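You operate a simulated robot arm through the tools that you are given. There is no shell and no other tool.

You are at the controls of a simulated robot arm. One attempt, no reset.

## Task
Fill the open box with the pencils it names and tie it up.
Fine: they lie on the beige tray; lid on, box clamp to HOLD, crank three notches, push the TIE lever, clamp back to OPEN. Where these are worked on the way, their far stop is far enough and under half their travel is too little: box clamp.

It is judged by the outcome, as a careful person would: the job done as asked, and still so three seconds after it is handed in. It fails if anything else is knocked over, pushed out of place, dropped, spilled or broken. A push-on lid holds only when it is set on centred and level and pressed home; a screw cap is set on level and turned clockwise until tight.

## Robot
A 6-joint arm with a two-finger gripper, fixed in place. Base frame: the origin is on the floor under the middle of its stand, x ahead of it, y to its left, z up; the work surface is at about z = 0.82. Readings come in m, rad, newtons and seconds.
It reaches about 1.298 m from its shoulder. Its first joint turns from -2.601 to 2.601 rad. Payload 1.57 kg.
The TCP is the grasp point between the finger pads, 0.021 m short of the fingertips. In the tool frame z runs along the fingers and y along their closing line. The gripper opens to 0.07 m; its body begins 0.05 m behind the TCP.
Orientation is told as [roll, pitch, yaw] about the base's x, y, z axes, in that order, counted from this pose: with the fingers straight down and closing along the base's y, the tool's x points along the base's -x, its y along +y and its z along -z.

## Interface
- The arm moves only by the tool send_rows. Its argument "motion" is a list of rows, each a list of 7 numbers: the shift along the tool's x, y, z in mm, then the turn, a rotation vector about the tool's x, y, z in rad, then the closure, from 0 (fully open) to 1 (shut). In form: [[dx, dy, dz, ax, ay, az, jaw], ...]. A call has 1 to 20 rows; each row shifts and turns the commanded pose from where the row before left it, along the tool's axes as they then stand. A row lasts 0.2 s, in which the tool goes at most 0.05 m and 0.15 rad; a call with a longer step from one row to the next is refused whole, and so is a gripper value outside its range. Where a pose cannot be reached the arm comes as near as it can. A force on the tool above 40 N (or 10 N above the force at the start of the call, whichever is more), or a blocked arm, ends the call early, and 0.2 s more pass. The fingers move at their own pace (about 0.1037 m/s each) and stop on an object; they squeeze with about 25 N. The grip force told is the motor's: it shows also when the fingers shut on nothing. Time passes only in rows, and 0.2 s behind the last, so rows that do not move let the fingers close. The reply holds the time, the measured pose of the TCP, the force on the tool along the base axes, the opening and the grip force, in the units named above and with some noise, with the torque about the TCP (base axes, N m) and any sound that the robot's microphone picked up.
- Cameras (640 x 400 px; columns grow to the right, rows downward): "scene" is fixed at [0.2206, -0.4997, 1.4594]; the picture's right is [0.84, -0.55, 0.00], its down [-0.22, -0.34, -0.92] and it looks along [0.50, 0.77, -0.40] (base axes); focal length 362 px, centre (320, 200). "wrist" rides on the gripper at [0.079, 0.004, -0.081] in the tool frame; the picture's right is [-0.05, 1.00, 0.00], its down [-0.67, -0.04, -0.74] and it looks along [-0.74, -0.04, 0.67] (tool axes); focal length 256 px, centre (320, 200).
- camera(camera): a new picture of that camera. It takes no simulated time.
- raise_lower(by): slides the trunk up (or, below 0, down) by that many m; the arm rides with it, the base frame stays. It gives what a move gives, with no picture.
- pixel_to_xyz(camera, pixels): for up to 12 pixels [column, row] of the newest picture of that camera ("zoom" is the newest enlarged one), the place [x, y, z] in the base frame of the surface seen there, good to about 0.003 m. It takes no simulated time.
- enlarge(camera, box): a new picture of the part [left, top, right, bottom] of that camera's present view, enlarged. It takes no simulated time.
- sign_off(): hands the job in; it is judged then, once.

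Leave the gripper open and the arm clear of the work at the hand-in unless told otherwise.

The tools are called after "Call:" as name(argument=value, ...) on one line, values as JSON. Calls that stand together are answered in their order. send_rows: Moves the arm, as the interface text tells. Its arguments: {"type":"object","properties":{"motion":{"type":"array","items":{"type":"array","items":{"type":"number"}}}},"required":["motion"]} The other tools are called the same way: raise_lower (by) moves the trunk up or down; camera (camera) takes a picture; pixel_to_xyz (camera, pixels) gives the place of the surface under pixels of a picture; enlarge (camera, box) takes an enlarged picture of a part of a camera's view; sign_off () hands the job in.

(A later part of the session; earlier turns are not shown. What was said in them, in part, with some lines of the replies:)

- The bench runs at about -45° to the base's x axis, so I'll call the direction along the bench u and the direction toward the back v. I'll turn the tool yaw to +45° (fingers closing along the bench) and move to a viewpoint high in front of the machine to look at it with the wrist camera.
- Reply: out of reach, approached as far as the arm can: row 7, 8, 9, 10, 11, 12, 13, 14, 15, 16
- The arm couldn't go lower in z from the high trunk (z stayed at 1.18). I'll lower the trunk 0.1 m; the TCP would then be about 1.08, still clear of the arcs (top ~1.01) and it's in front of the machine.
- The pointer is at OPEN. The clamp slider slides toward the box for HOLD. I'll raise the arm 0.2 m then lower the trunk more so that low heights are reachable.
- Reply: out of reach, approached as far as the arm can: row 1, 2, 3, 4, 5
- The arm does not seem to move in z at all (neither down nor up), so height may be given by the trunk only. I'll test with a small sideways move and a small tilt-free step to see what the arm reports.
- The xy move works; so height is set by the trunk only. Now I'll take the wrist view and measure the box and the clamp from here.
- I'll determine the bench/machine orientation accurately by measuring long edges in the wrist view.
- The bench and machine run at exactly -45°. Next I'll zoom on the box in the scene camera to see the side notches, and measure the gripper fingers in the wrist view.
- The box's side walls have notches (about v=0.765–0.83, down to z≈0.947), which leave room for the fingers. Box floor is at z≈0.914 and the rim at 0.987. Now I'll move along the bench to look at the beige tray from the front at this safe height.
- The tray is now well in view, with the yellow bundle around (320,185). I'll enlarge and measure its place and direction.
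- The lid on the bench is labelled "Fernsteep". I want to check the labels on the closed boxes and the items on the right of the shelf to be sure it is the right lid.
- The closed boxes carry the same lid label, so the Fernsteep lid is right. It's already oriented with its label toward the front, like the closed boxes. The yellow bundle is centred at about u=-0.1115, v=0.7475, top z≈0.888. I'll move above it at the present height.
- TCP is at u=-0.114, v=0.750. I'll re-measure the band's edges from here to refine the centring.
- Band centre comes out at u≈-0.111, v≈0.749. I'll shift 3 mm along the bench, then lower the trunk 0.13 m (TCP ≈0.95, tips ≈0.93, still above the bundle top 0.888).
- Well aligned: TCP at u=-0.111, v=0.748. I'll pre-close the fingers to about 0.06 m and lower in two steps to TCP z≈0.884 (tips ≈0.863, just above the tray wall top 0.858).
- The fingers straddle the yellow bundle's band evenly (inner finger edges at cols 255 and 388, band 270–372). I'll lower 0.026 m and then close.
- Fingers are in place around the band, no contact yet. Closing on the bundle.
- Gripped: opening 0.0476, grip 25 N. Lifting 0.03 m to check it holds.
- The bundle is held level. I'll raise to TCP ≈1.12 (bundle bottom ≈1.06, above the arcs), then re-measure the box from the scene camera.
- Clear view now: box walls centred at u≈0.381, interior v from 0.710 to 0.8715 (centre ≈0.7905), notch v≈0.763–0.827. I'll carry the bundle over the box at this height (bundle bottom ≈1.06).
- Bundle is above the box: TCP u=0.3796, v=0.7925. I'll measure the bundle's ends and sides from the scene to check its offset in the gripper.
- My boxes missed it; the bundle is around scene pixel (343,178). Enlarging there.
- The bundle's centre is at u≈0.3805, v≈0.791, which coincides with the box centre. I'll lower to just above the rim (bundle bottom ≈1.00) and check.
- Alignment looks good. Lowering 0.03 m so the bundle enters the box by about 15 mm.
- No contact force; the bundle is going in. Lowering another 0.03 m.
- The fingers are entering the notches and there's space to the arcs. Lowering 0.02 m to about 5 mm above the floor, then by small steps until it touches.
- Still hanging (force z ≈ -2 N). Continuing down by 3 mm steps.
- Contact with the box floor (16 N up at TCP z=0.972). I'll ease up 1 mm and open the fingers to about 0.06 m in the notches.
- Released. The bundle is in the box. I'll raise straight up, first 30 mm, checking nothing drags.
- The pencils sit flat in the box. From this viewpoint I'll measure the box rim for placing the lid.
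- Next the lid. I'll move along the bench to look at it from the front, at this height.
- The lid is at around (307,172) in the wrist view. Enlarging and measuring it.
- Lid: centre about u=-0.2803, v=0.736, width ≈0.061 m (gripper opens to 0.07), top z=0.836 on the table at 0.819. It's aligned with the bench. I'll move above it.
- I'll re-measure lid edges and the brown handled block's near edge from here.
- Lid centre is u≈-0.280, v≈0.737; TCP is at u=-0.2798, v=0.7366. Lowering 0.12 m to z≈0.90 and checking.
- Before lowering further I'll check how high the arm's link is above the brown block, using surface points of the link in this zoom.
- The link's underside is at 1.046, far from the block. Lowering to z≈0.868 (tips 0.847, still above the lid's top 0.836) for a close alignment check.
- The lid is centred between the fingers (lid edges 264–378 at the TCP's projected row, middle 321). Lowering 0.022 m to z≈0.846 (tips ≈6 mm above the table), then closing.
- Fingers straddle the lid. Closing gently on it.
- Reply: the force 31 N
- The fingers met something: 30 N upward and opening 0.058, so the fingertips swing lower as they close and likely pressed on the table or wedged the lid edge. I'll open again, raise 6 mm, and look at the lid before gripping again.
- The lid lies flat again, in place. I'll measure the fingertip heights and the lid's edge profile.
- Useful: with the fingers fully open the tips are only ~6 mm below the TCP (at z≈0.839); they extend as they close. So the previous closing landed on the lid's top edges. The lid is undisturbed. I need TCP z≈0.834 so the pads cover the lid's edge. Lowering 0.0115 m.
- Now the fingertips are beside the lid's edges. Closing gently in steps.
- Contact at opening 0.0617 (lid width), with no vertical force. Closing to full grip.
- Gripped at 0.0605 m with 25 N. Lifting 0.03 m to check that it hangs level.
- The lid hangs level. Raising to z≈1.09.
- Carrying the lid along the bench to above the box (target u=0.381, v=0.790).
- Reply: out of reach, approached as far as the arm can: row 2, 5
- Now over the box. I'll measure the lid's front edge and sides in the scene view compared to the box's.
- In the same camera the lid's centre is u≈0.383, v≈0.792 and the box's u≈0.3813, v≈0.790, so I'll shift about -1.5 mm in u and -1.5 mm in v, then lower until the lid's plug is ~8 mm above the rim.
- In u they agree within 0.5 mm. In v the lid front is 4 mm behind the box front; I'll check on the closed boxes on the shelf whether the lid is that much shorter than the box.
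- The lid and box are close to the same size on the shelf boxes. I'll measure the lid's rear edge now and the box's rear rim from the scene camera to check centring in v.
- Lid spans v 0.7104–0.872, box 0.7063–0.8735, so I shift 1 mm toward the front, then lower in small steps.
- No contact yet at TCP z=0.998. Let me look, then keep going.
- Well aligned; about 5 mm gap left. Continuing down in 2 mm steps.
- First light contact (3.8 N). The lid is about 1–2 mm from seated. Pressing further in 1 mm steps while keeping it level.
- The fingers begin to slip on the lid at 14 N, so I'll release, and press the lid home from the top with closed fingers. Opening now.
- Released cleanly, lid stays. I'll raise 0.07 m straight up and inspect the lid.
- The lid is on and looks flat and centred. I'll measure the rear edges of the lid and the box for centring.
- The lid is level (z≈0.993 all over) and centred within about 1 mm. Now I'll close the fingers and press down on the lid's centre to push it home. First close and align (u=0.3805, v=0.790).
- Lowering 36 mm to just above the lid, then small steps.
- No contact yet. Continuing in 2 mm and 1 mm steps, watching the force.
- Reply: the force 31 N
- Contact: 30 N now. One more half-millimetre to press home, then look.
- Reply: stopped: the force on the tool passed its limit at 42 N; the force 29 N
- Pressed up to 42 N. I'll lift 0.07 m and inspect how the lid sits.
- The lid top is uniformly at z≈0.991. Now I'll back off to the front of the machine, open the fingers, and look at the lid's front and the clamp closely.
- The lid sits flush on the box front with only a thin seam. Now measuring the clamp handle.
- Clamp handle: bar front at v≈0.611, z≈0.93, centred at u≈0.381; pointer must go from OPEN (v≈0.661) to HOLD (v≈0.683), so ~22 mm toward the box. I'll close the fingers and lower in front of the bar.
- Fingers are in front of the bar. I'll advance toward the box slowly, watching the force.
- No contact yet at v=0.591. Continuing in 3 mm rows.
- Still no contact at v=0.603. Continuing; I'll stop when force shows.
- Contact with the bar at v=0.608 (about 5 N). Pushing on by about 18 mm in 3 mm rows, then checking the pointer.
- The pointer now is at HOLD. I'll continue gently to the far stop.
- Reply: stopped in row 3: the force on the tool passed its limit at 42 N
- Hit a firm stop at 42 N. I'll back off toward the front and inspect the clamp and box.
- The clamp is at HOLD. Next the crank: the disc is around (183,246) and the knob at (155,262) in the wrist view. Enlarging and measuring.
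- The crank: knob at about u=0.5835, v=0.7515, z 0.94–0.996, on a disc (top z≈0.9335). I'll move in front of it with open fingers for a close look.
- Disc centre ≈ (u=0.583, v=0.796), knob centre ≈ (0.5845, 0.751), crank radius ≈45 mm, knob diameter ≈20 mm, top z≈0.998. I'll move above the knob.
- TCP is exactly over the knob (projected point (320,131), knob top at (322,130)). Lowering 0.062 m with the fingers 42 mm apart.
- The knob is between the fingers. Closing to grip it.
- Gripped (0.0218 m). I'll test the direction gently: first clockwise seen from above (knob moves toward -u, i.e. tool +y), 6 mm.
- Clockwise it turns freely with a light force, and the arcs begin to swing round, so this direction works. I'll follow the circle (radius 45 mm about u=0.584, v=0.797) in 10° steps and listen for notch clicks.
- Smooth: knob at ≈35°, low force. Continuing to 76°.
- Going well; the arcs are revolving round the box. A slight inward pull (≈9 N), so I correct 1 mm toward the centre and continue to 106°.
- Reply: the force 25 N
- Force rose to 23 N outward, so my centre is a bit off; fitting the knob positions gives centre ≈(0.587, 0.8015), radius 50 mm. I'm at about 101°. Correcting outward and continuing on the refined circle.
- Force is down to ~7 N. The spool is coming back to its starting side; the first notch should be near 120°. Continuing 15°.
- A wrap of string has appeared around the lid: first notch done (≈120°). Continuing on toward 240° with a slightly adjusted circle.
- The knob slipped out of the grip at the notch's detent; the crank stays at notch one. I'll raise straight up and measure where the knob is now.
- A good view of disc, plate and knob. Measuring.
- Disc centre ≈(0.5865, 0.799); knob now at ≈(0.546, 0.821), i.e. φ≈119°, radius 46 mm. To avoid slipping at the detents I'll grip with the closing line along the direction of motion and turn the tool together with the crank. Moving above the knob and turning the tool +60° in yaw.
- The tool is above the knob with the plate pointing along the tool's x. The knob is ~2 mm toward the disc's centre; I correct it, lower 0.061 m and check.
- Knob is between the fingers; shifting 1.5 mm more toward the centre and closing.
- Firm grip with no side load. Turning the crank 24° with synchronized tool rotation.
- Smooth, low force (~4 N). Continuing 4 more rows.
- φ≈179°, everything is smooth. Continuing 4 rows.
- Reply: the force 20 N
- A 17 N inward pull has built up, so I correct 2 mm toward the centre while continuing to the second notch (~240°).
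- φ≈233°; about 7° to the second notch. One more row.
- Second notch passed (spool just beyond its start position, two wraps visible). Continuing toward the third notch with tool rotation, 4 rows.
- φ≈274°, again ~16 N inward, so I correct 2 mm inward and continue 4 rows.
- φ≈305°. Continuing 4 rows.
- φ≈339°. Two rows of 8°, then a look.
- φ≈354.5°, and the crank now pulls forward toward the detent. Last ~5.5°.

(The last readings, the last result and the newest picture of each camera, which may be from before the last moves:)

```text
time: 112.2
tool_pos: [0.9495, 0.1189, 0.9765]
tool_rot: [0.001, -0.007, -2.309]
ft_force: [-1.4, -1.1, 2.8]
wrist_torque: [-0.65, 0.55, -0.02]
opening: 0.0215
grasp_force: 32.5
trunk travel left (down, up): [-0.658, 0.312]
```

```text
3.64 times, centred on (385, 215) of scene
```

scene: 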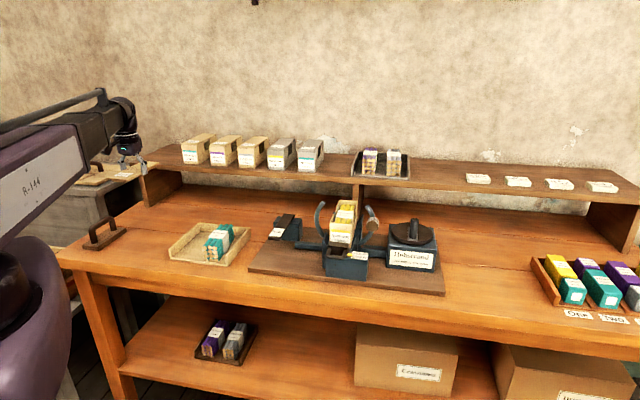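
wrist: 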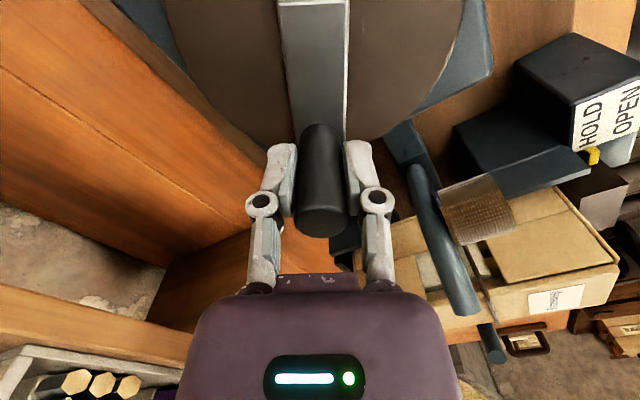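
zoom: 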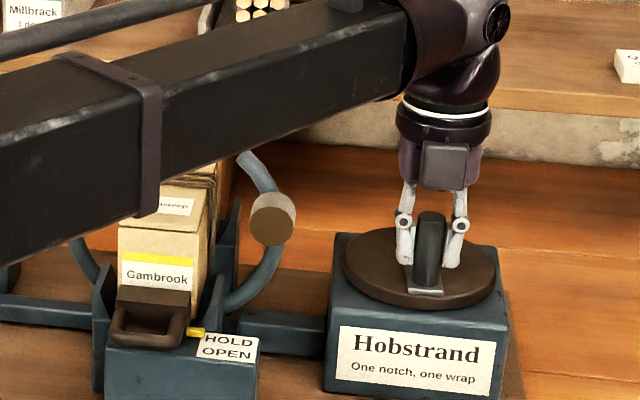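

Nearly there: the spool is at (273,220), the notch position was (275,232). About 3° more.

Call:
send_rows(motion=[[0.1, -2.4, 0, 0, 0, 0.05, 1], [0, 0, 0, 0, 0, 0, 1]])

Call:
enlarge(camera="scene", box=[320, 160, 450, 270])

```text
time: 112.8
tool_pos: [0.9473, 0.1197, 0.9764]
tool_rot: [0.003, -0.005, -2.361]
ft_force: [0.6, -1.3, 5.3]
wrist_torque: [-0.65, 0.6, -0.06]
opening: 0.0217
grasp_force: 32.4
trunk travel left (down, up): [-0.658, 0.312]
```

```text
3.64 times, centred on (385, 215) of scene
```

zoom: 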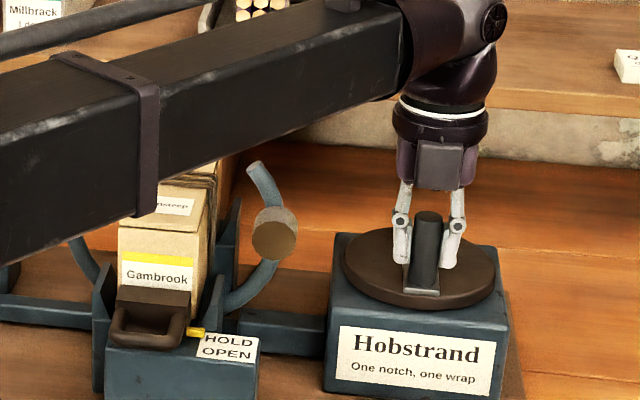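

The spool and arcs are exactly at their starting position: third notch. Releasing the knob and raising.

Call:
send_rows(motion=[[0, 0, 0, 0, 0, 0, 0.6], [0, 0, 0, 0, 0, 0, 0.4], [0, 0, 0, 0, 0, 0, 0.3], [0, 0, 0, 0, 0, 0, 0.3]])

Call:
raise_lower(by=0.12)

Call:
enlarge(camera="scene", box=[320, 160, 450, 270])

```text
time: 113.8
tool_pos: [0.9471, 0.1207, 0.9771]
tool_rot: [0.001, -0.007, -2.358]
ft_force: [-0.2, 0.6, 0.2]
wrist_torque: [0.0, 0.02, -0.01]
opening: 0.0491
grasp_force: 0.0
trunk travel left (down, up): [-0.658, 0.312]
```

```text
time: 115.3
tool_pos: [0.9477, 0.1191, 1.0967]
tool_rot: [0.001, -0.008, -2.358]
ft_force: [0.2, -0.5, -0.6]
wrist_torque: [-0.01, 0.02, 0.01]
opening: 0.0491
grasp_force: 0.1
trunk travel left (down, up): [-0.778, 0.192]
```

```text
3.64 times, centred on (385, 215) of scene
```

zoom: 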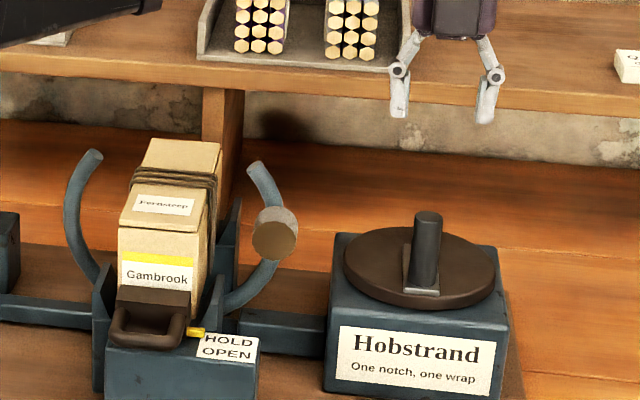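

Now let me look closely at the strings on the box.

Call:
enlarge(camera="scene", box=[325, 190, 375, 240])

Call:
enlarge(camera="scene", box=[255, 200, 325, 260])

```text
8.00 times, centred on (350, 215) of scene
```

zoom: 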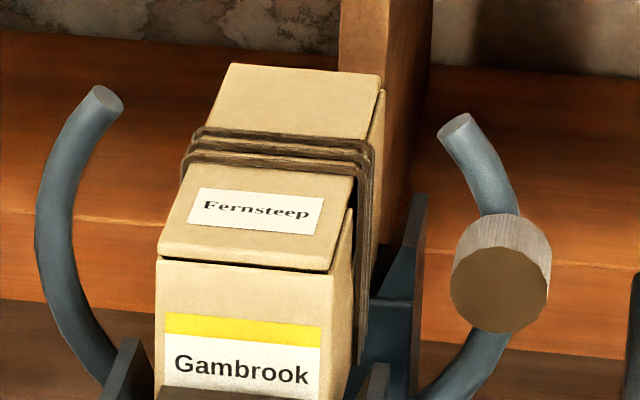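

```text
6.67 times, centred on (290, 230) of scene
```

zoom: 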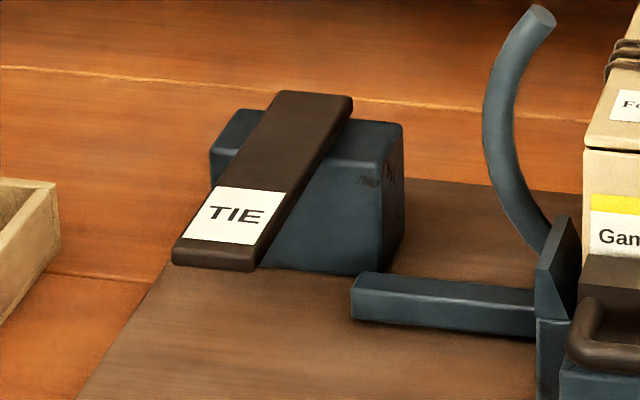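

Three wraps of string are on the box. Now the TIE lever: it's a paddle on the block. Measuring it.

Call:
pixel_to_xyz(camera="zoom", pixels=[[180, 245], [250, 255], [225, 190], [285, 195], [235, 215], [290, 110], [345, 115], [300, 150], [220, 260], [390, 150], [380, 250], [215, 150]])

Call:
pixel_to_xyz(camera="zoom", pixels=[[180, 258], [210, 265], [245, 268], [200, 290], [300, 300], [230, 240], [265, 220], [310, 130], [330, 110], [395, 130], [340, 270], [245, 130]])

```text
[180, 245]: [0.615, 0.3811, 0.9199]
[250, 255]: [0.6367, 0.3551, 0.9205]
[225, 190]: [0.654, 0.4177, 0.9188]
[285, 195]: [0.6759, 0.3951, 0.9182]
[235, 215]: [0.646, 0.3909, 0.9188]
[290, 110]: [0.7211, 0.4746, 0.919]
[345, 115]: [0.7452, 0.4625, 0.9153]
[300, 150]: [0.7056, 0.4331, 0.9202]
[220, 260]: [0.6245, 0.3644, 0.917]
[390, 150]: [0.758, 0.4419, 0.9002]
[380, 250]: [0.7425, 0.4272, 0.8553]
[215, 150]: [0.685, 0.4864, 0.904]
```

```text
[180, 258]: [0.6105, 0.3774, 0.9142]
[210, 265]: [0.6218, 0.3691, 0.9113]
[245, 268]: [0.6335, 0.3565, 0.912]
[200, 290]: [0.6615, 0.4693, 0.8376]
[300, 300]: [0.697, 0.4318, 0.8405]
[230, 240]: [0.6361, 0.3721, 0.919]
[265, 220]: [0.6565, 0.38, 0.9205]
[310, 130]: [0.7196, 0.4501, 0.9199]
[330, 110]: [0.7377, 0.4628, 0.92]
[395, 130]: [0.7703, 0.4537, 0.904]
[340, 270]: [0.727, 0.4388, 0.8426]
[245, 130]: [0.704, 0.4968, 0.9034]
```

The lever is a horizontal paddle, top z≈0.92, from v≈0.70 (front end with label) to 0.855, centred at u≈0.182; it hinges in the block behind, so it's pushed down at its label end. First I turn the tool back to yaw +45° at this safe height.

Call:
send_rows(motion=[[0, 0, 0, 0, 0, -0.1309, 0.3], [0, 0, 0, 0, 0, -0.1309, 0.3], [0, 0, 0, 0, 0, -0.1309, 0.3], [0, 0, 0, 0, 0, -0.1309, 0.3], [0, 0, 0, 0, 0, -0.1309, 0.3], [0, 0, 0, 0, 0, -0.1309, 0.3], [0, 0, 0, 0, 0, -0.1309, 0.3], [0, 0, 0, 0, 0, -0.1309, 0.3], [0, 0, 0, 0, 0, -0.1309, 0.3], [0, 0, 0, 0, 0, -0.1309, 0.3], [0, 0, 0, 0, 0, -0.1309, 0.3], [0, 0, 0, 0, 0, -0.1309, 0.3]])

Call:
send_rows(motion=[[0, 0, 0, 0, 0, -0.1309, 0.3], [0, 0, 0, 0, 0, -0.1309, 0.3], [0, 0, 0, 0, 0, -0.1309, 0.3], [0, 0, 0, 0, 0, -0.1309, 0.3], [0, 0, 0, 0, 0, -0.1309, 0.3], [0, 0, 0, 0, 0, -0.1309, 0.3], [0, 0, 0, 0, 0, -0.1309, 0.3], [0, 0, 0, 0, 0, -0.1309, 0.3], [0, 0, 0, 0, 0, -0.1309, 0.3], [0, 0, 0, 0, 0, -0.1309, 0.3], [0, 0, 0, 0, 0, -0.1309, 0.3], [0, 0, 0, 0, 0, -0.1309, 0.3], [0, 0, 0, 0, 0, 0, 0.5]])

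```text
time: 117.9
tool_pos: [0.9479, 0.1206, 1.0964]
tool_rot: [-0.007, -0.002, -0.784]
ft_force: [-0.1, -0.1, 0.2]
wrist_torque: [-0.02, 0.02, -0.01]
opening: 0.0489
grasp_force: 0.1
trunk travel left (down, up): [-0.778, 0.192]
```

```text
time: 120.7
tool_pos: [0.9476, 0.1211, 1.0959]
tool_rot: [-0.001, 0.005, 0.785]
ft_force: [0.3, -0.3, -0.1]
wrist_torque: [0.02, -0.01, -0.01]
opening: 0.0351
grasp_force: 0.1
trunk travel left (down, up): [-0.778, 0.192]
```

Yaw is back at +45°. Moving over the lever's label end (u=0.181, v=0.722) with the fingers closing.

Call:
send_rows(motion=[[3.74, 44.82, 0, 0, 0, 0, 0.8], [3.74, 44.82, 0, 0, 0, 0, 1], [3.74, 44.82, 0, 0, 0, 0, 1], [3.74, 44.82, 0, 0, 0, 0, 1], [3.74, 44.82, 0, 0, 0, 0, 1], [3.74, 44.82, 0, 0, 0, 0, 1], [3.74, 44.82, 0, 0, 0, 0, 1], [3.74, 44.82, 0, 0, 0, 0, 1], [3.74, 44.82, 0, 0, 0, 0, 1], [0, 0, 0, 0, 0, 0, 1]])

Call:
camera(camera="wrist")

Call:
enlarge(camera="scene", box=[240, 160, 340, 270])

```text
time: 122.9
tool_pos: [0.638, 0.3819, 1.0952]
tool_rot: [-0.002, 0.006, 0.782]
ft_force: [-0.1, -0.2, -0.7]
wrist_torque: [-0.01, -0.01, 0.02]
opening: 0.0001
grasp_force: 25.0
trunk travel left (down, up): [-0.778, 0.192]
```

```text
taken
```

wrist: 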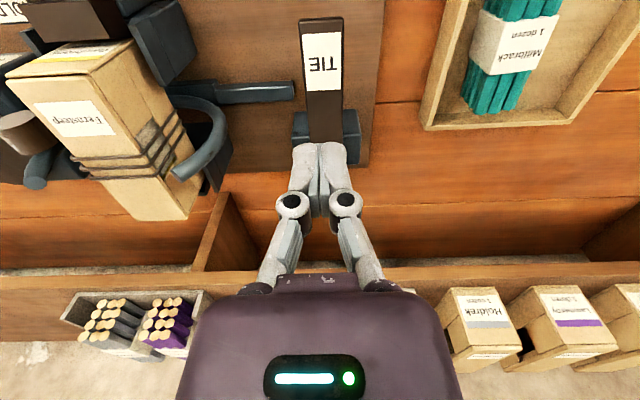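

```text
3.64 times, centred on (290, 215) of scene
```

zoom: 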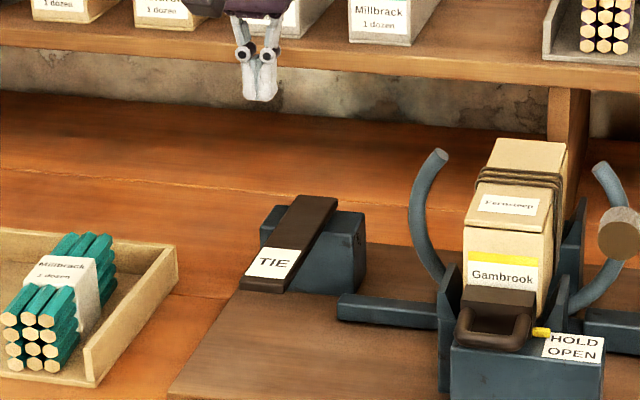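

TCP u=0.181, v=0.721. Lowering 0.145 m to just above the lever.

Call:
raise_lower(by=-0.145)

Call:
enlarge(camera="scene", box=[250, 195, 330, 265])

Call:
camera(camera="wrist")

```text
time: 124.6
tool_pos: [0.6384, 0.3822, 0.9514]
tool_rot: [-0.001, 0.005, 0.783]
ft_force: [-0.1, -0.2, -0.8]
wrist_torque: [0.0, -0.02, 0.01]
opening: 0.0003
grasp_force: 24.7
trunk travel left (down, up): [-0.633, 0.337]
```

```text
5.71 times, centred on (290, 230) of scene
```

zoom: 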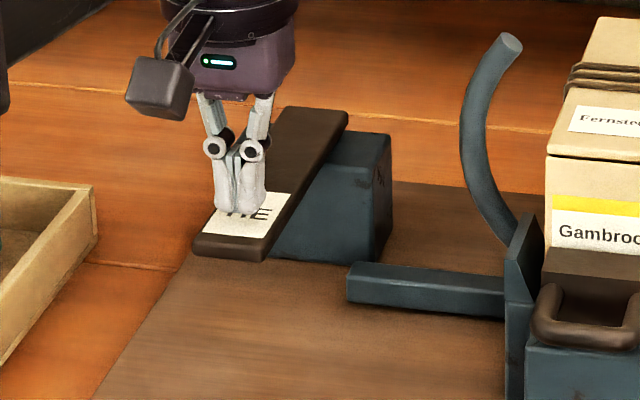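

```text
taken
```

wrist: 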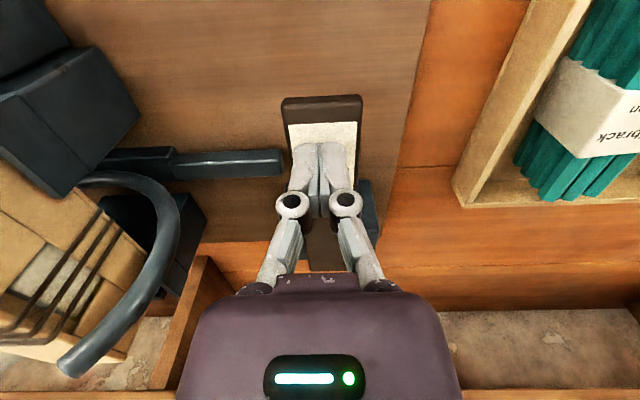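

Fingers are right over the label. Pressing down in steps.

Call:
raise_lower(by=-0.01)

Call:
raise_lower(by=-0.006)

Call:
enlarge(camera="scene", box=[250, 195, 330, 265])

```text
time: 125.2
tool_pos: [0.6389, 0.3823, 0.942]
tool_rot: [-0.003, 0.005, 0.785]
ft_force: [0.9, 0.0, 0.0]
wrist_torque: [0.0, 0.05, -0.02]
opening: 0.0
grasp_force: 25.1
trunk travel left (down, up): [-0.623, 0.347]
```

```text
time: 125.8
tool_pos: [0.638, 0.3805, 0.9343]
tool_rot: [-0.002, 0.006, 0.784]
ft_force: [-0.1, -0.2, 2.4]
wrist_torque: [-0.02, -0.01, 0.04]
opening: 0.0057
grasp_force: 29.1
trunk travel left (down, up): [-0.617, 0.353]
```

```text
5.71 times, centred on (290, 230) of scene
```

zoom: 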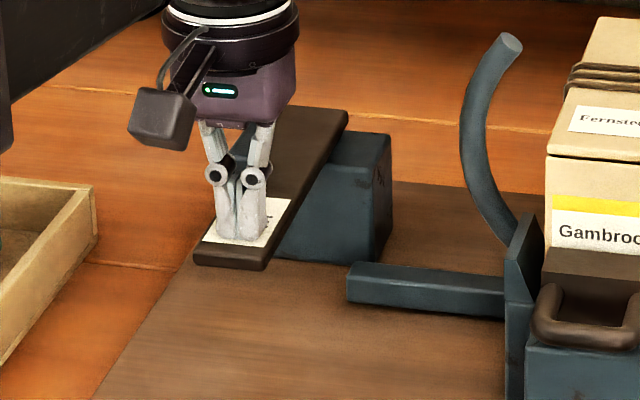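

The lever goes down with only 2.4 N. Continuing down.

Call:
raise_lower(by=-0.008)

Call:
raise_lower(by=-0.006)

Call:
enlarge(camera="scene", box=[250, 195, 330, 265])

```text
time: 126.3
tool_pos: [0.6384, 0.381, 0.9265]
tool_rot: [-0.003, 0.004, 0.785]
ft_force: [0.4, 0.4, 3.8]
wrist_torque: [0.05, -0.03, 0.0]
opening: 0.0057
grasp_force: 29.3
trunk travel left (down, up): [-0.609, 0.361]
```

```text
time: 126.9
tool_pos: [0.6395, 0.3817, 0.9212]
tool_rot: [-0.001, 0.004, 0.783]
ft_force: [1.3, 0.3, 4.2]
wrist_torque: [0.07, -0.03, -0.02]
opening: 0.006
grasp_force: 28.9
trunk travel left (down, up): [-0.603, 0.367]
```

```text
5.71 times, centred on (290, 230) of scene
```

zoom: 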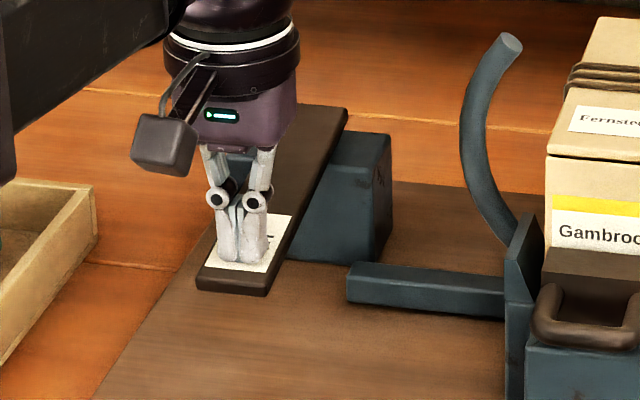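

Spring load 4 N, still moving. Continuing until the stop.

Call:
raise_lower(by=-0.008)

Call:
raise_lower(by=-0.006)

Call:
raise_lower(by=-0.005)

Call:
enlarge(camera="scene", box=[250, 195, 330, 265])

```text
time: 127.5
tool_pos: [0.6375, 0.3817, 0.9134]
tool_rot: [-0.001, 0.005, 0.783]
ft_force: [0.7, 1.1, 5.2]
wrist_torque: [0.02, -0.04, 0.04]
opening: 0.0058
grasp_force: 29.0
trunk travel left (down, up): [-0.595, 0.375]
```

```text
time: 128.0
tool_pos: [0.6377, 0.3816, 0.907]
tool_rot: [0.001, 0.006, 0.784]
ft_force: [1.7, 1.3, 5.4]
wrist_torque: [0.02, -0.02, 0.01]
opening: 0.0061
grasp_force: 28.5
trunk travel left (down, up): [-0.589, 0.381]
```

```text
time: 128.5
tool_pos: [0.6375, 0.3807, 0.9021]
tool_rot: [-0.002, 0.007, 0.784]
ft_force: [0.0, 0.4, 5.7]
wrist_torque: [0.06, -0.03, -0.02]
opening: 0.006
grasp_force: 28.4
trunk travel left (down, up): [-0.584, 0.386]
```

```text
5.71 times, centred on (290, 230) of scene
```

zoom: 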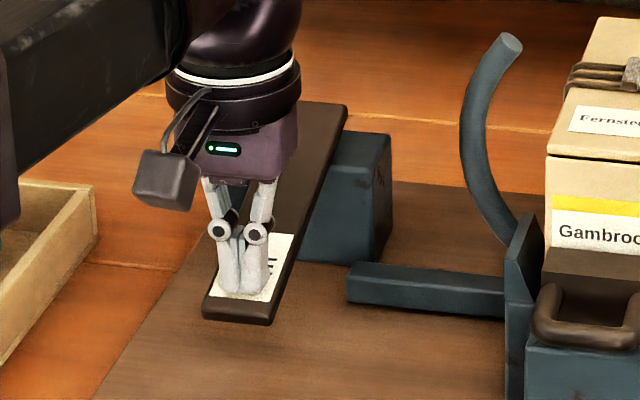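

Something has appeared on the strings on top of the box (at (630,70) in the zoom), probably the knot. Looking closer.

Call:
enlarge(camera="scene", box=[325, 190, 375, 240])

Call:
raise_lower(by=-0.004)

Call:
raise_lower(by=-0.004)

Call:
enlarge(camera="scene", box=[250, 195, 330, 265])

```text
8.00 times, centred on (350, 215) of scene
```

zoom: 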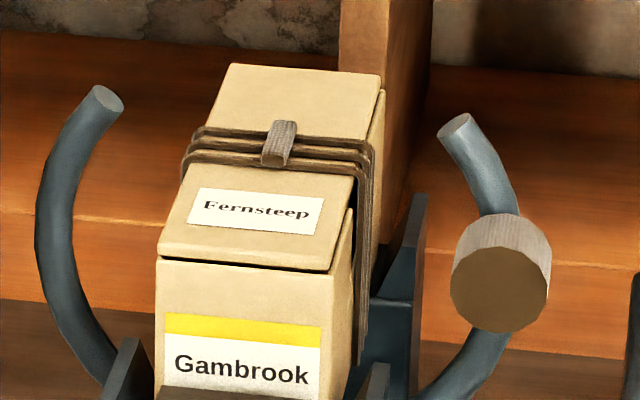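

```text
time: 129.1
tool_pos: [0.6374, 0.3815, 0.9004]
tool_rot: [-0.001, 0.006, 0.783]
ft_force: [0.4, 0.5, 5.9]
wrist_torque: [0.05, -0.05, -0.01]
opening: 0.0059
grasp_force: 27.8
trunk travel left (down, up): [-0.58, 0.39]
```

```text
time: 129.6
tool_pos: [0.637, 0.3804, 0.8944]
tool_rot: [0.0, 0.006, 0.783]
ft_force: [0.1, 1.0, 5.7]
wrist_torque: [0.08, -0.03, 0.02]
opening: 0.0059
grasp_force: 28.0
trunk travel left (down, up): [-0.576, 0.394]
```

```text
5.71 times, centred on (290, 230) of scene
```

zoom: 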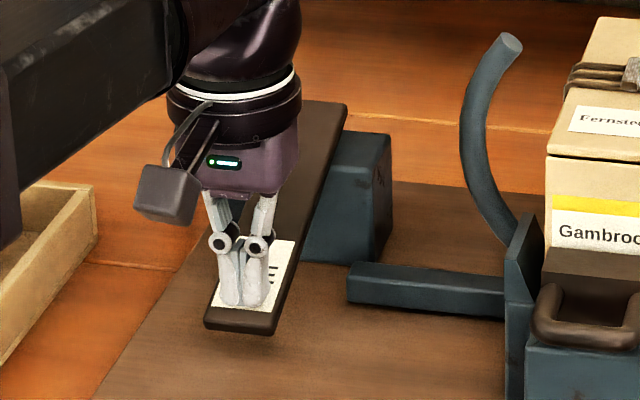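

The tie knot is made. I'll go a little further to be sure the lever reaches its stop.

Call:
raise_lower(by=-0.004)

Call:
raise_lower(by=-0.004)

Call:
enlarge(camera="scene", box=[250, 195, 330, 265])

```text
time: 130.1
tool_pos: [0.6375, 0.3806, 0.891]
tool_rot: [-0.002, 0.006, 0.784]
ft_force: [-0.8, 0.1, 8.7]
wrist_torque: [0.06, -0.05, 0.02]
opening: 0.0059
grasp_force: 28.7
trunk travel left (down, up): [-0.572, 0.398]
```

```text
time: 130.6
tool_pos: [0.6366, 0.3799, 0.8888]
tool_rot: [-0.002, 0.003, 0.783]
ft_force: [-1.4, -3.0, 33.2]
wrist_torque: [0.13, -0.11, 0.01]
opening: 0.006
grasp_force: 28.6
trunk travel left (down, up): [-0.568, 0.402]
stopped: the force on the tool passed its limit at 42 N (the readings are from after the stop); the commanded pose is now the measured one
```

```text
5.71 times, centred on (290, 230) of scene
```

zoom: 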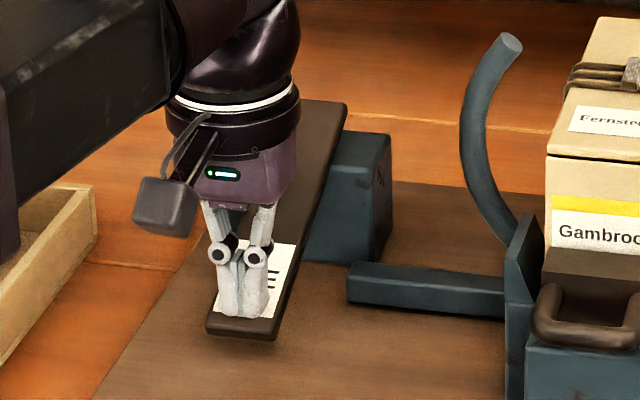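

The lever is at its stop. Raising slowly at first so the lever springs back with the fingers, then up to z≈1.08.

Call:
raise_lower(by=0.05)

Call:
raise_lower(by=0.14)

Call:
camera(camera="scene")

Call:
enlarge(camera="scene", box=[240, 190, 400, 290])

```text
time: 131.6
tool_pos: [0.6389, 0.3815, 0.9378]
tool_rot: [-0.002, 0.004, 0.784]
ft_force: [-0.3, 0.7, 2.4]
wrist_torque: [0.04, -0.04, -0.01]
opening: 0.0059
grasp_force: 28.3
trunk travel left (down, up): [-0.618, 0.352]
```

```text
time: 133.2
tool_pos: [0.6385, 0.3808, 1.0762]
tool_rot: [-0.001, 0.007, 0.784]
ft_force: [-0.2, 0.2, -0.9]
wrist_torque: [0.02, -0.02, 0.01]
opening: 0.0
grasp_force: 28.9
trunk travel left (down, up): [-0.758, 0.212]
```

```text
taken
```

scene: 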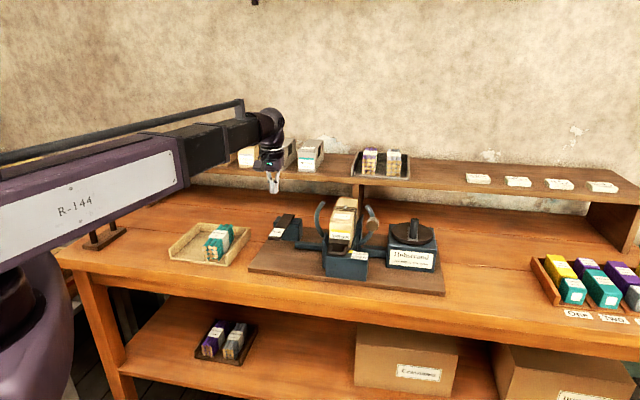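

```text
4.00 times, centred on (320, 240) of scene
```

zoom: 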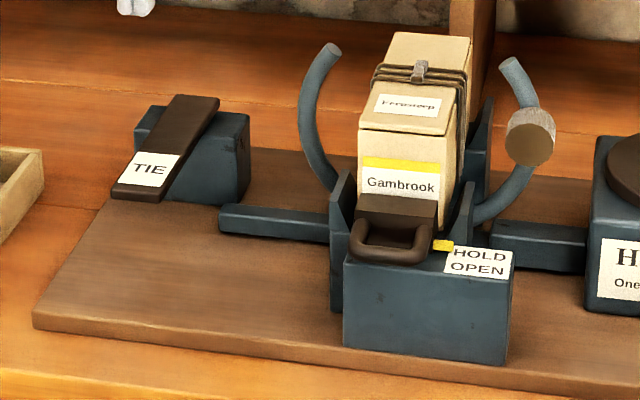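

The lever sprang back and the box is tied. Last: clamp back to OPEN. I'll move in front of the machine and look at the handle.

Call:
send_rows(motion=[[25.1, -33.1, 0, 0, 0, 0, 0.6], [25.1, -33.1, 0, 0, 0, 0, 0.3], [25.1, -33.1, 0, 0, 0, 0, 0], [25.1, -33.1, 0, 0, 0, 0, 0], [25.1, -33.1, 0, 0, 0, 0, 0], [25.1, -33.1, 0, 0, 0, 0, 0], [0, 0, 0, 0, 0, 0, 0]])

Call:
raise_lower(by=-0.036)

Call:
camera(camera="wrist")

Call:
enlarge(camera="wrist", box=[250, 100, 410, 230])

```text
time: 134.8
tool_pos: [0.6714, 0.1336, 1.077]
tool_rot: [-0.003, 0.005, 0.783]
ft_force: [0.1, -0.5, 0.4]
wrist_torque: [-0.02, 0.02, 0.05]
opening: 0.0699
grasp_force: 0.1
trunk travel left (down, up): [-0.758, 0.212]
```

```text
time: 135.6
tool_pos: [0.6712, 0.1321, 1.04]
tool_rot: [0.0, 0.005, 0.784]
ft_force: [-0.4, 0.4, -0.3]
wrist_torque: [0.0, 0.0, 0.02]
opening: 0.0701
grasp_force: 0.1
trunk travel left (down, up): [-0.722, 0.248]
```

```text
taken
```

wrist: 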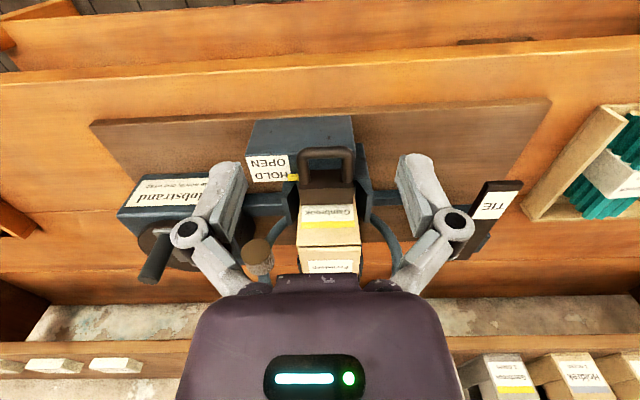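

```text
3.08 times, centred on (330, 165) of wrist
```

zoom: 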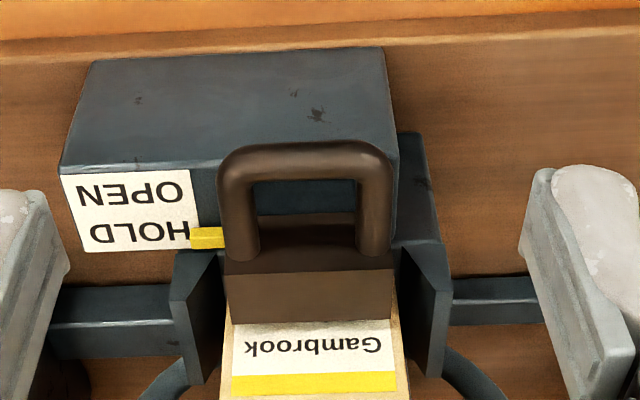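

Measuring the handle loop in this position.

Call:
pixel_to_xyz(camera="zoom", pixels=[[240, 158], [305, 155], [370, 158], [305, 165], [305, 175], [240, 210], [375, 210], [305, 190], [305, 205], [305, 225], [305, 255], [305, 275]])

Call:
pixel_to_xyz(camera="zoom", pixels=[[258, 190], [352, 190], [258, 230], [352, 230], [222, 190], [390, 190], [210, 238], [160, 192], [150, 230], [305, 148], [230, 300], [390, 300]])

```text
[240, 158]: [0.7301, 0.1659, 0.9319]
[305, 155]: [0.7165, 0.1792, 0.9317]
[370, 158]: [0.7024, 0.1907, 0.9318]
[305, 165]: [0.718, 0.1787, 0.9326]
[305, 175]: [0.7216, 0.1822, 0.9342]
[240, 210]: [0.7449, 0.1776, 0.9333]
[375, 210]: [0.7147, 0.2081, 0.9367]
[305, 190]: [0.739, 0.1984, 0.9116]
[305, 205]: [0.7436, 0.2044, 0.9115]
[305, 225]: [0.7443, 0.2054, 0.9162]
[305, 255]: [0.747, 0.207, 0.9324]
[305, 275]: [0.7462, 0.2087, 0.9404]
```

```text
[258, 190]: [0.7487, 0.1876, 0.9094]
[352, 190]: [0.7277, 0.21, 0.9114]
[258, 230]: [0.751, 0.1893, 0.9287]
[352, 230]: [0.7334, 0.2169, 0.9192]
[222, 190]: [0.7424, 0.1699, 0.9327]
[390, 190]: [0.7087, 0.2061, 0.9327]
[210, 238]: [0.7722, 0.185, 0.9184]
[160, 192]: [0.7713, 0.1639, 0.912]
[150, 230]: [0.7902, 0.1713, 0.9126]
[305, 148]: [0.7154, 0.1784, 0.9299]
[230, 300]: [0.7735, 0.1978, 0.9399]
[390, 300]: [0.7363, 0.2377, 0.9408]
```

Handle loop: arms' outer sides at u≈0.355 and 0.405, bar at v≈0.638, block front at 0.673; tubes at z≈0.9285, housing top 0.9115. I'll grip the loop across its two arms (about 50 mm wide) and pull it back. Moving over it with open fingers.

Call:
send_rows(motion=[[-27.5, 0.3, 0, 0, 0, 0, 0], [-27.5, 0.3, 0, 0, 0, 0, 0], [-27.5, 0, 0, 0, 0, 0, 0], [0, 0, 0, 0, 0, 0, 0]])

Call:
raise_lower(by=-0.075)

Call:
camera(camera="wrist")

Call:
enlarge(camera="scene", box=[310, 200, 390, 280])

```text
time: 136.6
tool_pos: [0.7276, 0.1916, 1.041]
tool_rot: [-0.002, 0.006, 0.783]
ft_force: [0.2, -1.0, 0.1]
wrist_torque: [0.0, 0.03, -0.02]
opening: 0.0701
grasp_force: 0.2
trunk travel left (down, up): [-0.722, 0.248]
```

```text
time: 137.7
tool_pos: [0.7284, 0.191, 0.965]
tool_rot: [-0.001, 0.006, 0.785]
ft_force: [-0.1, 0.4, 0.0]
wrist_torque: [0.01, -0.01, 0.0]
opening: 0.0701
grasp_force: 0.1
trunk travel left (down, up): [-0.647, 0.323]
```

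```text
taken
```

wrist: 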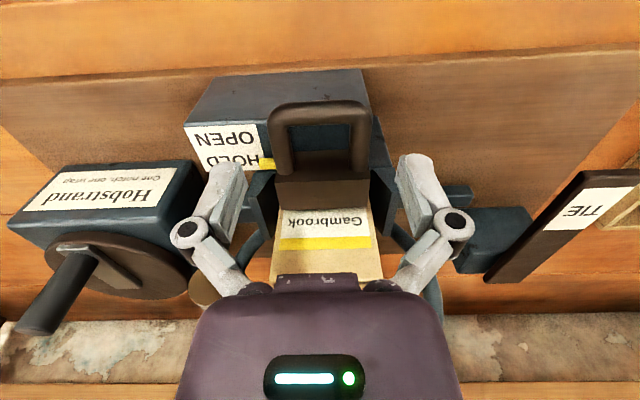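

```text
5.00 times, centred on (350, 240) of scene
```

zoom: 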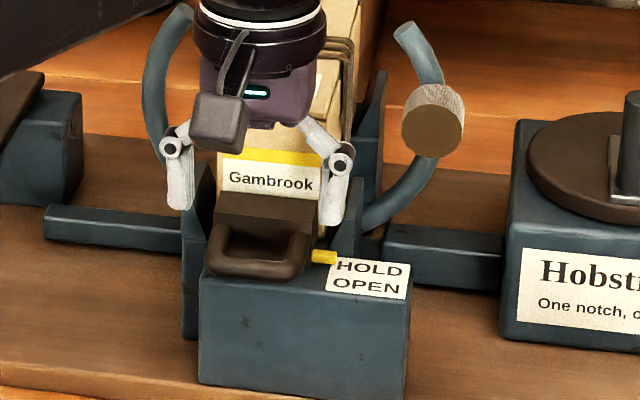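

The TCP is above the middle of the loop. Lowering 0.03 m, then closing.

Call:
raise_lower(by=-0.03)

Call:
camera(camera="wrist")

Call:
enlarge(camera="scene", box=[310, 200, 390, 280])

```text
time: 138.5
tool_pos: [0.7276, 0.1917, 0.936]
tool_rot: [-0.002, 0.005, 0.782]
ft_force: [-1.2, 0.3, 0.0]
wrist_torque: [0.0, -0.01, -0.01]
opening: 0.0698
grasp_force: 0.0
trunk travel left (down, up): [-0.617, 0.353]
```

```text
taken
```

wrist: 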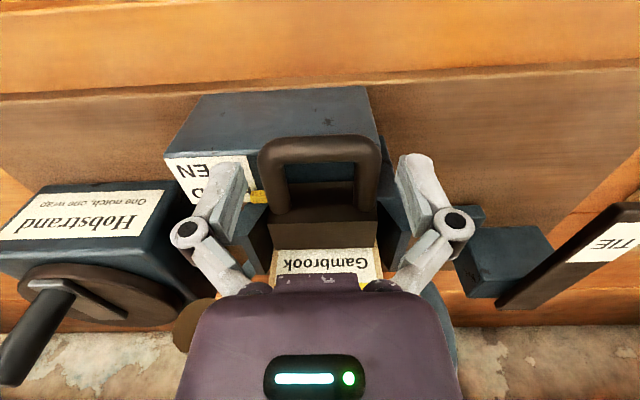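

```text
5.00 times, centred on (350, 240) of scene
```

zoom: 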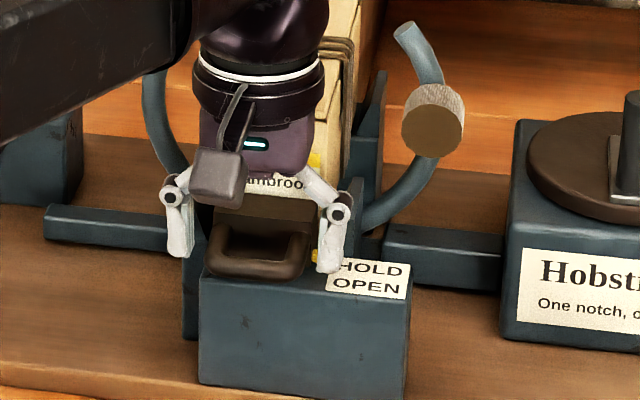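

The fingers straddle the loop; the yellow pointer is behind the right finger, not in between. Closing gently.

Call:
send_rows(motion=[[0, 0, 0, 0, 0, 0, 0.12], [0, 0, 0, 0, 0, 0, 0.2], [0, 0, 0, 0, 0, 0, 0.26], [0, 0, 0, 0, 0, 0, 0.32], [0, 0, 0, 0, 0, 0, 0.32]])

Call:
camera(camera="wrist")

```text
time: 139.7
tool_pos: [0.7281, 0.1926, 0.9352]
tool_rot: [-0.001, 0.005, 0.784]
ft_force: [4.0, -3.7, 6.6]
wrist_torque: [-0.2, 0.05, 0.17]
opening: 0.0547
grasp_force: 31.3
trunk travel left (down, up): [-0.617, 0.353]
```

```text
taken
```

wrist: 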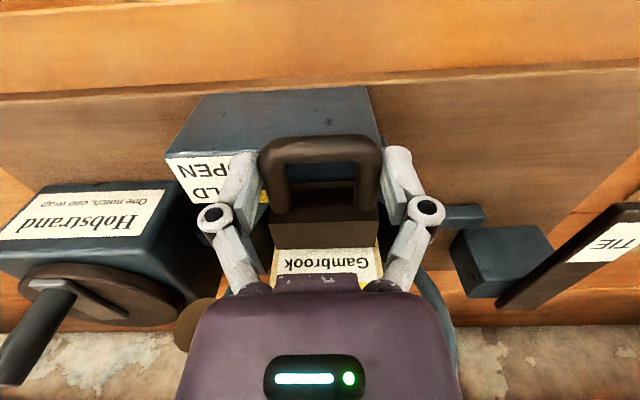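

Gripped the loop (0.0547 m, 31 N). Pulling toward the front in 3 mm rows.

Call:
send_rows(motion=[[0, 0, 0, 0, 0, 0, 0.5], [3, 0, 0, 0, 0, 0, 0.5], [3, 0, 0, 0, 0, 0, 0.5], [3, 0, 0, 0, 0, 0, 0.5], [3, 0, 0, 0, 0, 0, 0.5], [0, 0, 0, 0, 0, 0, 0.5]])

Call:
camera(camera="wrist")

Call:
enlarge(camera="scene", box=[310, 200, 390, 280])

```text
time: 141.1
tool_pos: [0.7186, 0.1812, 0.9361]
tool_rot: [-0.003, 0.005, 0.783]
ft_force: [5.1, -7.8, 5.5]
wrist_torque: [0.27, -0.64, 0.33]
opening: 0.0548
grasp_force: 31.8
trunk travel left (down, up): [-0.617, 0.353]
```

```text
taken
```

wrist: 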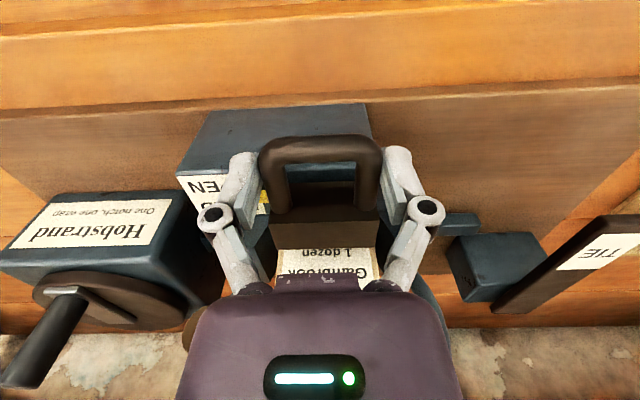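

```text
5.00 times, centred on (350, 240) of scene
```

zoom: 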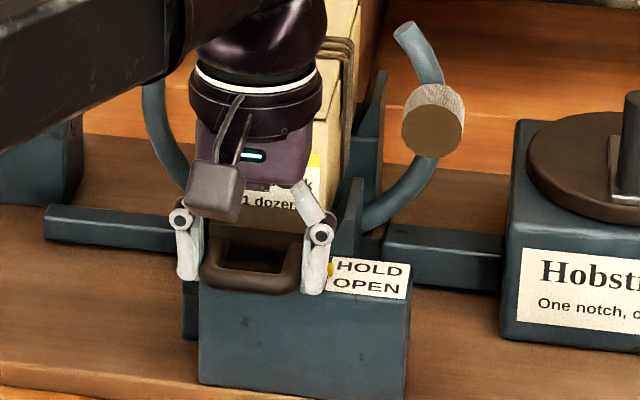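

The slider follows (moved ≈13 mm). Continuing to the OPEN stop.

Call:
send_rows(motion=[[2, 0, 0, 0, 0, 0, 0.5], [2, 0, 0, 0, 0, 0, 0.5], [2, 0, 0, 0, 0, 0, 0.5], [0, 0, 0, 0, 0, 0, 0.5]])

Call:
enlarge(camera="scene", box=[310, 200, 390, 280])

```text
time: 142.1
tool_pos: [0.7157, 0.1785, 0.9351]
tool_rot: [-0.002, 0.004, 0.783]
ft_force: [12.0, -2.5, 11.4]
wrist_torque: [-0.37, 0.13, 0.22]
opening: 0.0545
grasp_force: 31.9
trunk travel left (down, up): [-0.617, 0.353]
```

```text
5.00 times, centred on (350, 240) of scene
```

zoom: 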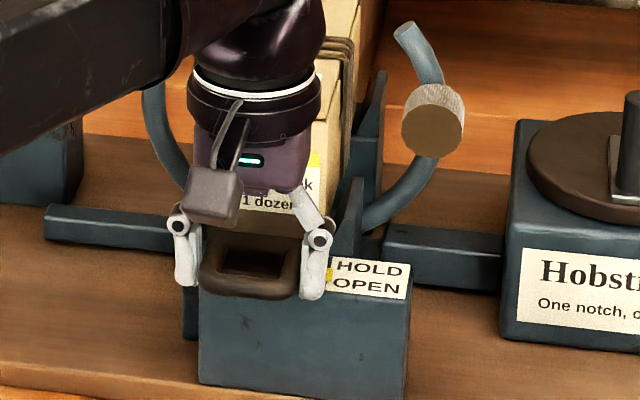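

Nearly 19 mm pulled. One more 2 mm pull to confirm the stop, then look at the pointer after release.

Call:
send_rows(motion=[[2, 0, 0, 0, 0, 0, 0.5], [0, 0, 0, 0, 0, 0, 0.5]])

Call:
send_rows(motion=[[-1.5, 0, 0, 0, 0, 0, 0.3], [0, 0, 0, 0, 0, 0, 0.15], [0, 0, 0, 0, 0, 0, 0], [0, 0, 0, 0, 0, 0, 0]])

Call:
camera(camera="wrist")

```text
time: 142.7
tool_pos: [0.7144, 0.1786, 0.935]
tool_rot: [-0.001, 0.004, 0.784]
ft_force: [16.5, 4.9, 7.5]
wrist_torque: [0.18, -0.29, 0.3]
opening: 0.0552
grasp_force: 32.0
trunk travel left (down, up): [-0.617, 0.353]
```

```text
time: 143.7
tool_pos: [0.7145, 0.1778, 0.9363]
tool_rot: [-0.002, 0.005, 0.784]
ft_force: [-0.3, 0.3, -0.4]
wrist_torque: [0.01, 0.01, 0.0]
opening: 0.0702
grasp_force: 0.1
trunk travel left (down, up): [-0.617, 0.353]
```

```text
taken
```

wrist: 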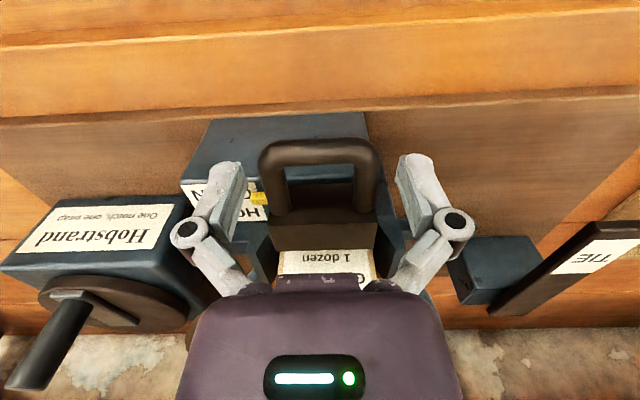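

Force rose with no more travel (≈15 N), so it's at the OPEN stop. Released. Raising up and inspecting everything.

Call:
raise_lower(by=0.15)

Call:
send_rows(motion=[[30, 0, 0, 0, 0, 0, 0], [30, 0, 0, 0, 0, 0, 0], [30, 0, 0, 0, 0, 0, 0], [0, 0, 0, 0, 0, 0, 0]])

Call:
enlarge(camera="scene", box=[310, 190, 400, 280])

Call:
camera(camera="wrist")

```text
time: 145.4
tool_pos: [0.7152, 0.1777, 1.0855]
tool_rot: [-0.003, 0.005, 0.784]
ft_force: [-0.6, -0.9, 0.3]
wrist_torque: [0.02, 0.01, 0.04]
opening: 0.07
grasp_force: 0.0
trunk travel left (down, up): [-0.767, 0.203]
```

```text
time: 146.4
tool_pos: [0.6504, 0.1146, 1.0858]
tool_rot: [-0.001, 0.006, 0.785]
ft_force: [0.3, -0.1, -0.2]
wrist_torque: [-0.01, -0.03, -0.02]
opening: 0.0697
grasp_force: 0.1
trunk travel left (down, up): [-0.767, 0.203]
```

```text
4.44 times, centred on (355, 235) of scene
```

zoom: 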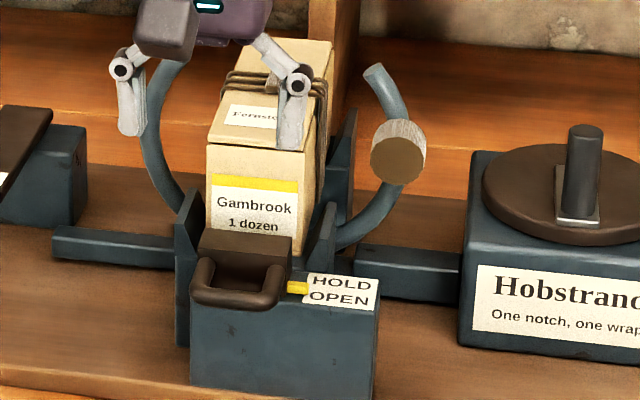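

```text
taken
```

wrist: 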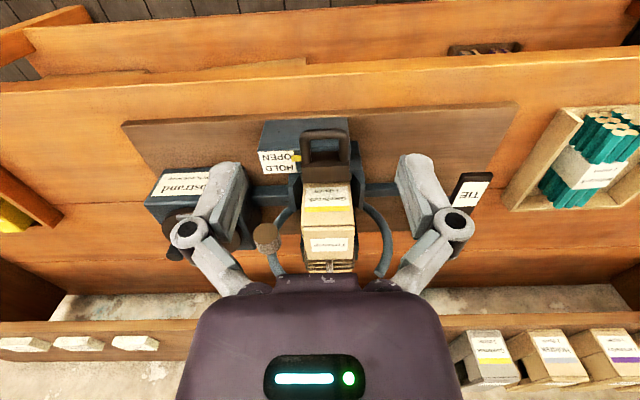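

The pointer is back at OPEN (same pixel as at the start). Let me inspect the tied box closely, then move clear.

Call:
enlarge(camera="wrist", box=[250, 110, 410, 280])

Call:
raise_lower(by=0.095)

Call:
send_rows(motion=[[-14, 41, 0, 0, 0, 0, 0], [-14, 41, 0, 0, 0, 0, 0], [-14, 41, 0, 0, 0, 0, 0], [-14, 41, 0, 0, 0, 0, 0], [-14, 41, 0, 0, 0, 0, 0], [-14, 41, 0, 0, 0, 0, 0], [-14, 41, 0, 0, 0, 0, 0], [-14, 41, 0, 0, 0, 0, 0], [-14, 41, 0, 0, 0, 0, 0], [0, 0, 0, 0, 0, 0, 0]])

Call:
camera(camera="scene")

Call:
enlarge(camera="scene", box=[320, 190, 380, 250])

```text
2.35 times, centred on (330, 195) of wrist
```

zoom: 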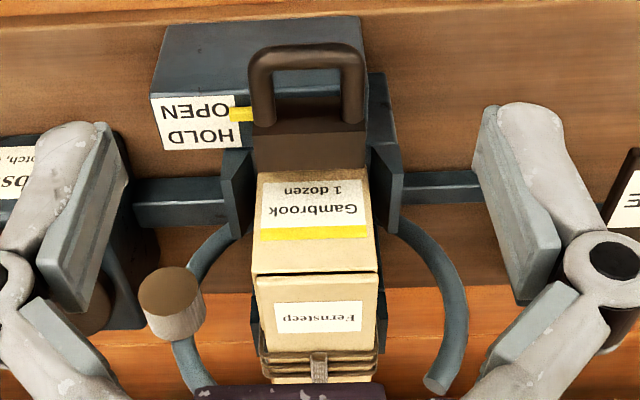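

```text
time: 147.7
tool_pos: [0.651, 0.1157, 1.1811]
tool_rot: [-0.001, 0.006, 0.783]
ft_force: [0.4, 0.1, -0.5]
wrist_torque: [-0.02, -0.01, 0.0]
opening: 0.0699
grasp_force: 0.1
trunk travel left (down, up): [-0.862, 0.108]
```

```text
time: 149.9
tool_pos: [0.4804, 0.4649, 1.181]
tool_rot: [-0.001, 0.007, 0.783]
ft_force: [-0.2, -0.1, -0.3]
wrist_torque: [0.02, 0.0, 0.03]
opening: 0.07
grasp_force: 0.0
trunk travel left (down, up): [-0.862, 0.108]
```

```text
taken
```

scene: 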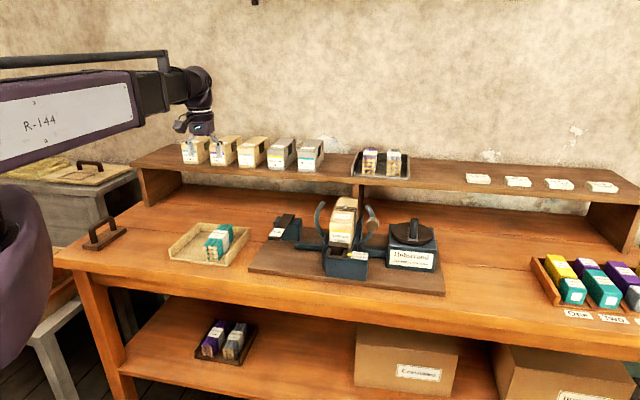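

```text
6.67 times, centred on (350, 220) of scene
```

zoom: 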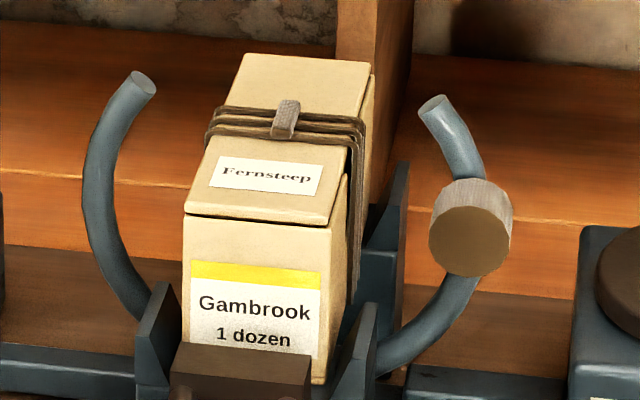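

Everything looks right: three wraps and knot on the box, lid on, clamp OPEN, all else in place. A last check that the lid is level.

Call:
pixel_to_xyz(camera="zoom", pixels=[[195, 205], [320, 215], [215, 165], [335, 175], [245, 70], [350, 80], [300, 90], [200, 225], [320, 235], [255, 200]])

Call:
enlarge(camera="scene", box=[335, 205, 375, 235])

```text
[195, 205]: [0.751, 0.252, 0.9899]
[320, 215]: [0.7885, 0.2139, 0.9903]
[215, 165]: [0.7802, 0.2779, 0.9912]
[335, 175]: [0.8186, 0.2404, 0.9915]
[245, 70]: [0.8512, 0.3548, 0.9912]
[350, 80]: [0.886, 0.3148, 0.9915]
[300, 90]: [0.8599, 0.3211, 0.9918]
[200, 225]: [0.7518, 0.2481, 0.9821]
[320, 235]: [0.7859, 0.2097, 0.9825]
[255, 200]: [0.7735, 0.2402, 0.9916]
```

```text
13.33 times, centred on (355, 220) of scene
```

zoom: 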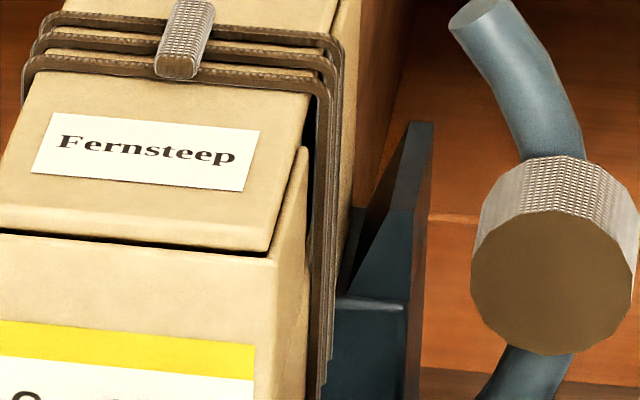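

The lid is level, with its top at z≈0.991 everywhere. It is pressed home under three wraps with the knot on top. The clamp is at OPEN, the gripper is open, and the arm is clear of the work. Handing in.

Call:
sign_off()

```text
The job is handed in.
```

The open box was labelled "Gambrook, 1 dozen". I filled it with the Gambrook bundle from the beige tray, tied it up and handed it in; the verdict hasn't come back.

- **Lid:** the Fernsteep lid is on and level, pressed down with up to 42 N. Its centring is within about 1 mm of the box.
- **Clamp:** it went to HOLD as far as its stop before cranking, and is now back at OPEN against the other stop.
- **Crank:** it turned three notches, and three wraps show on the box. The knob slipped out of the grip just after the first notch; I re-gripped it and the count held.
- **TIE lever:** pushed down to its stop. The knot appeared on top of the wraps, and the lever sprang back.

My first grip on the lid landed on its top edges and tilted it slightly. I let go, it settled flat, and I re-gripped it lower. Nothing else looks moved or knocked over. The gripper is open and the arm is clear of the work.
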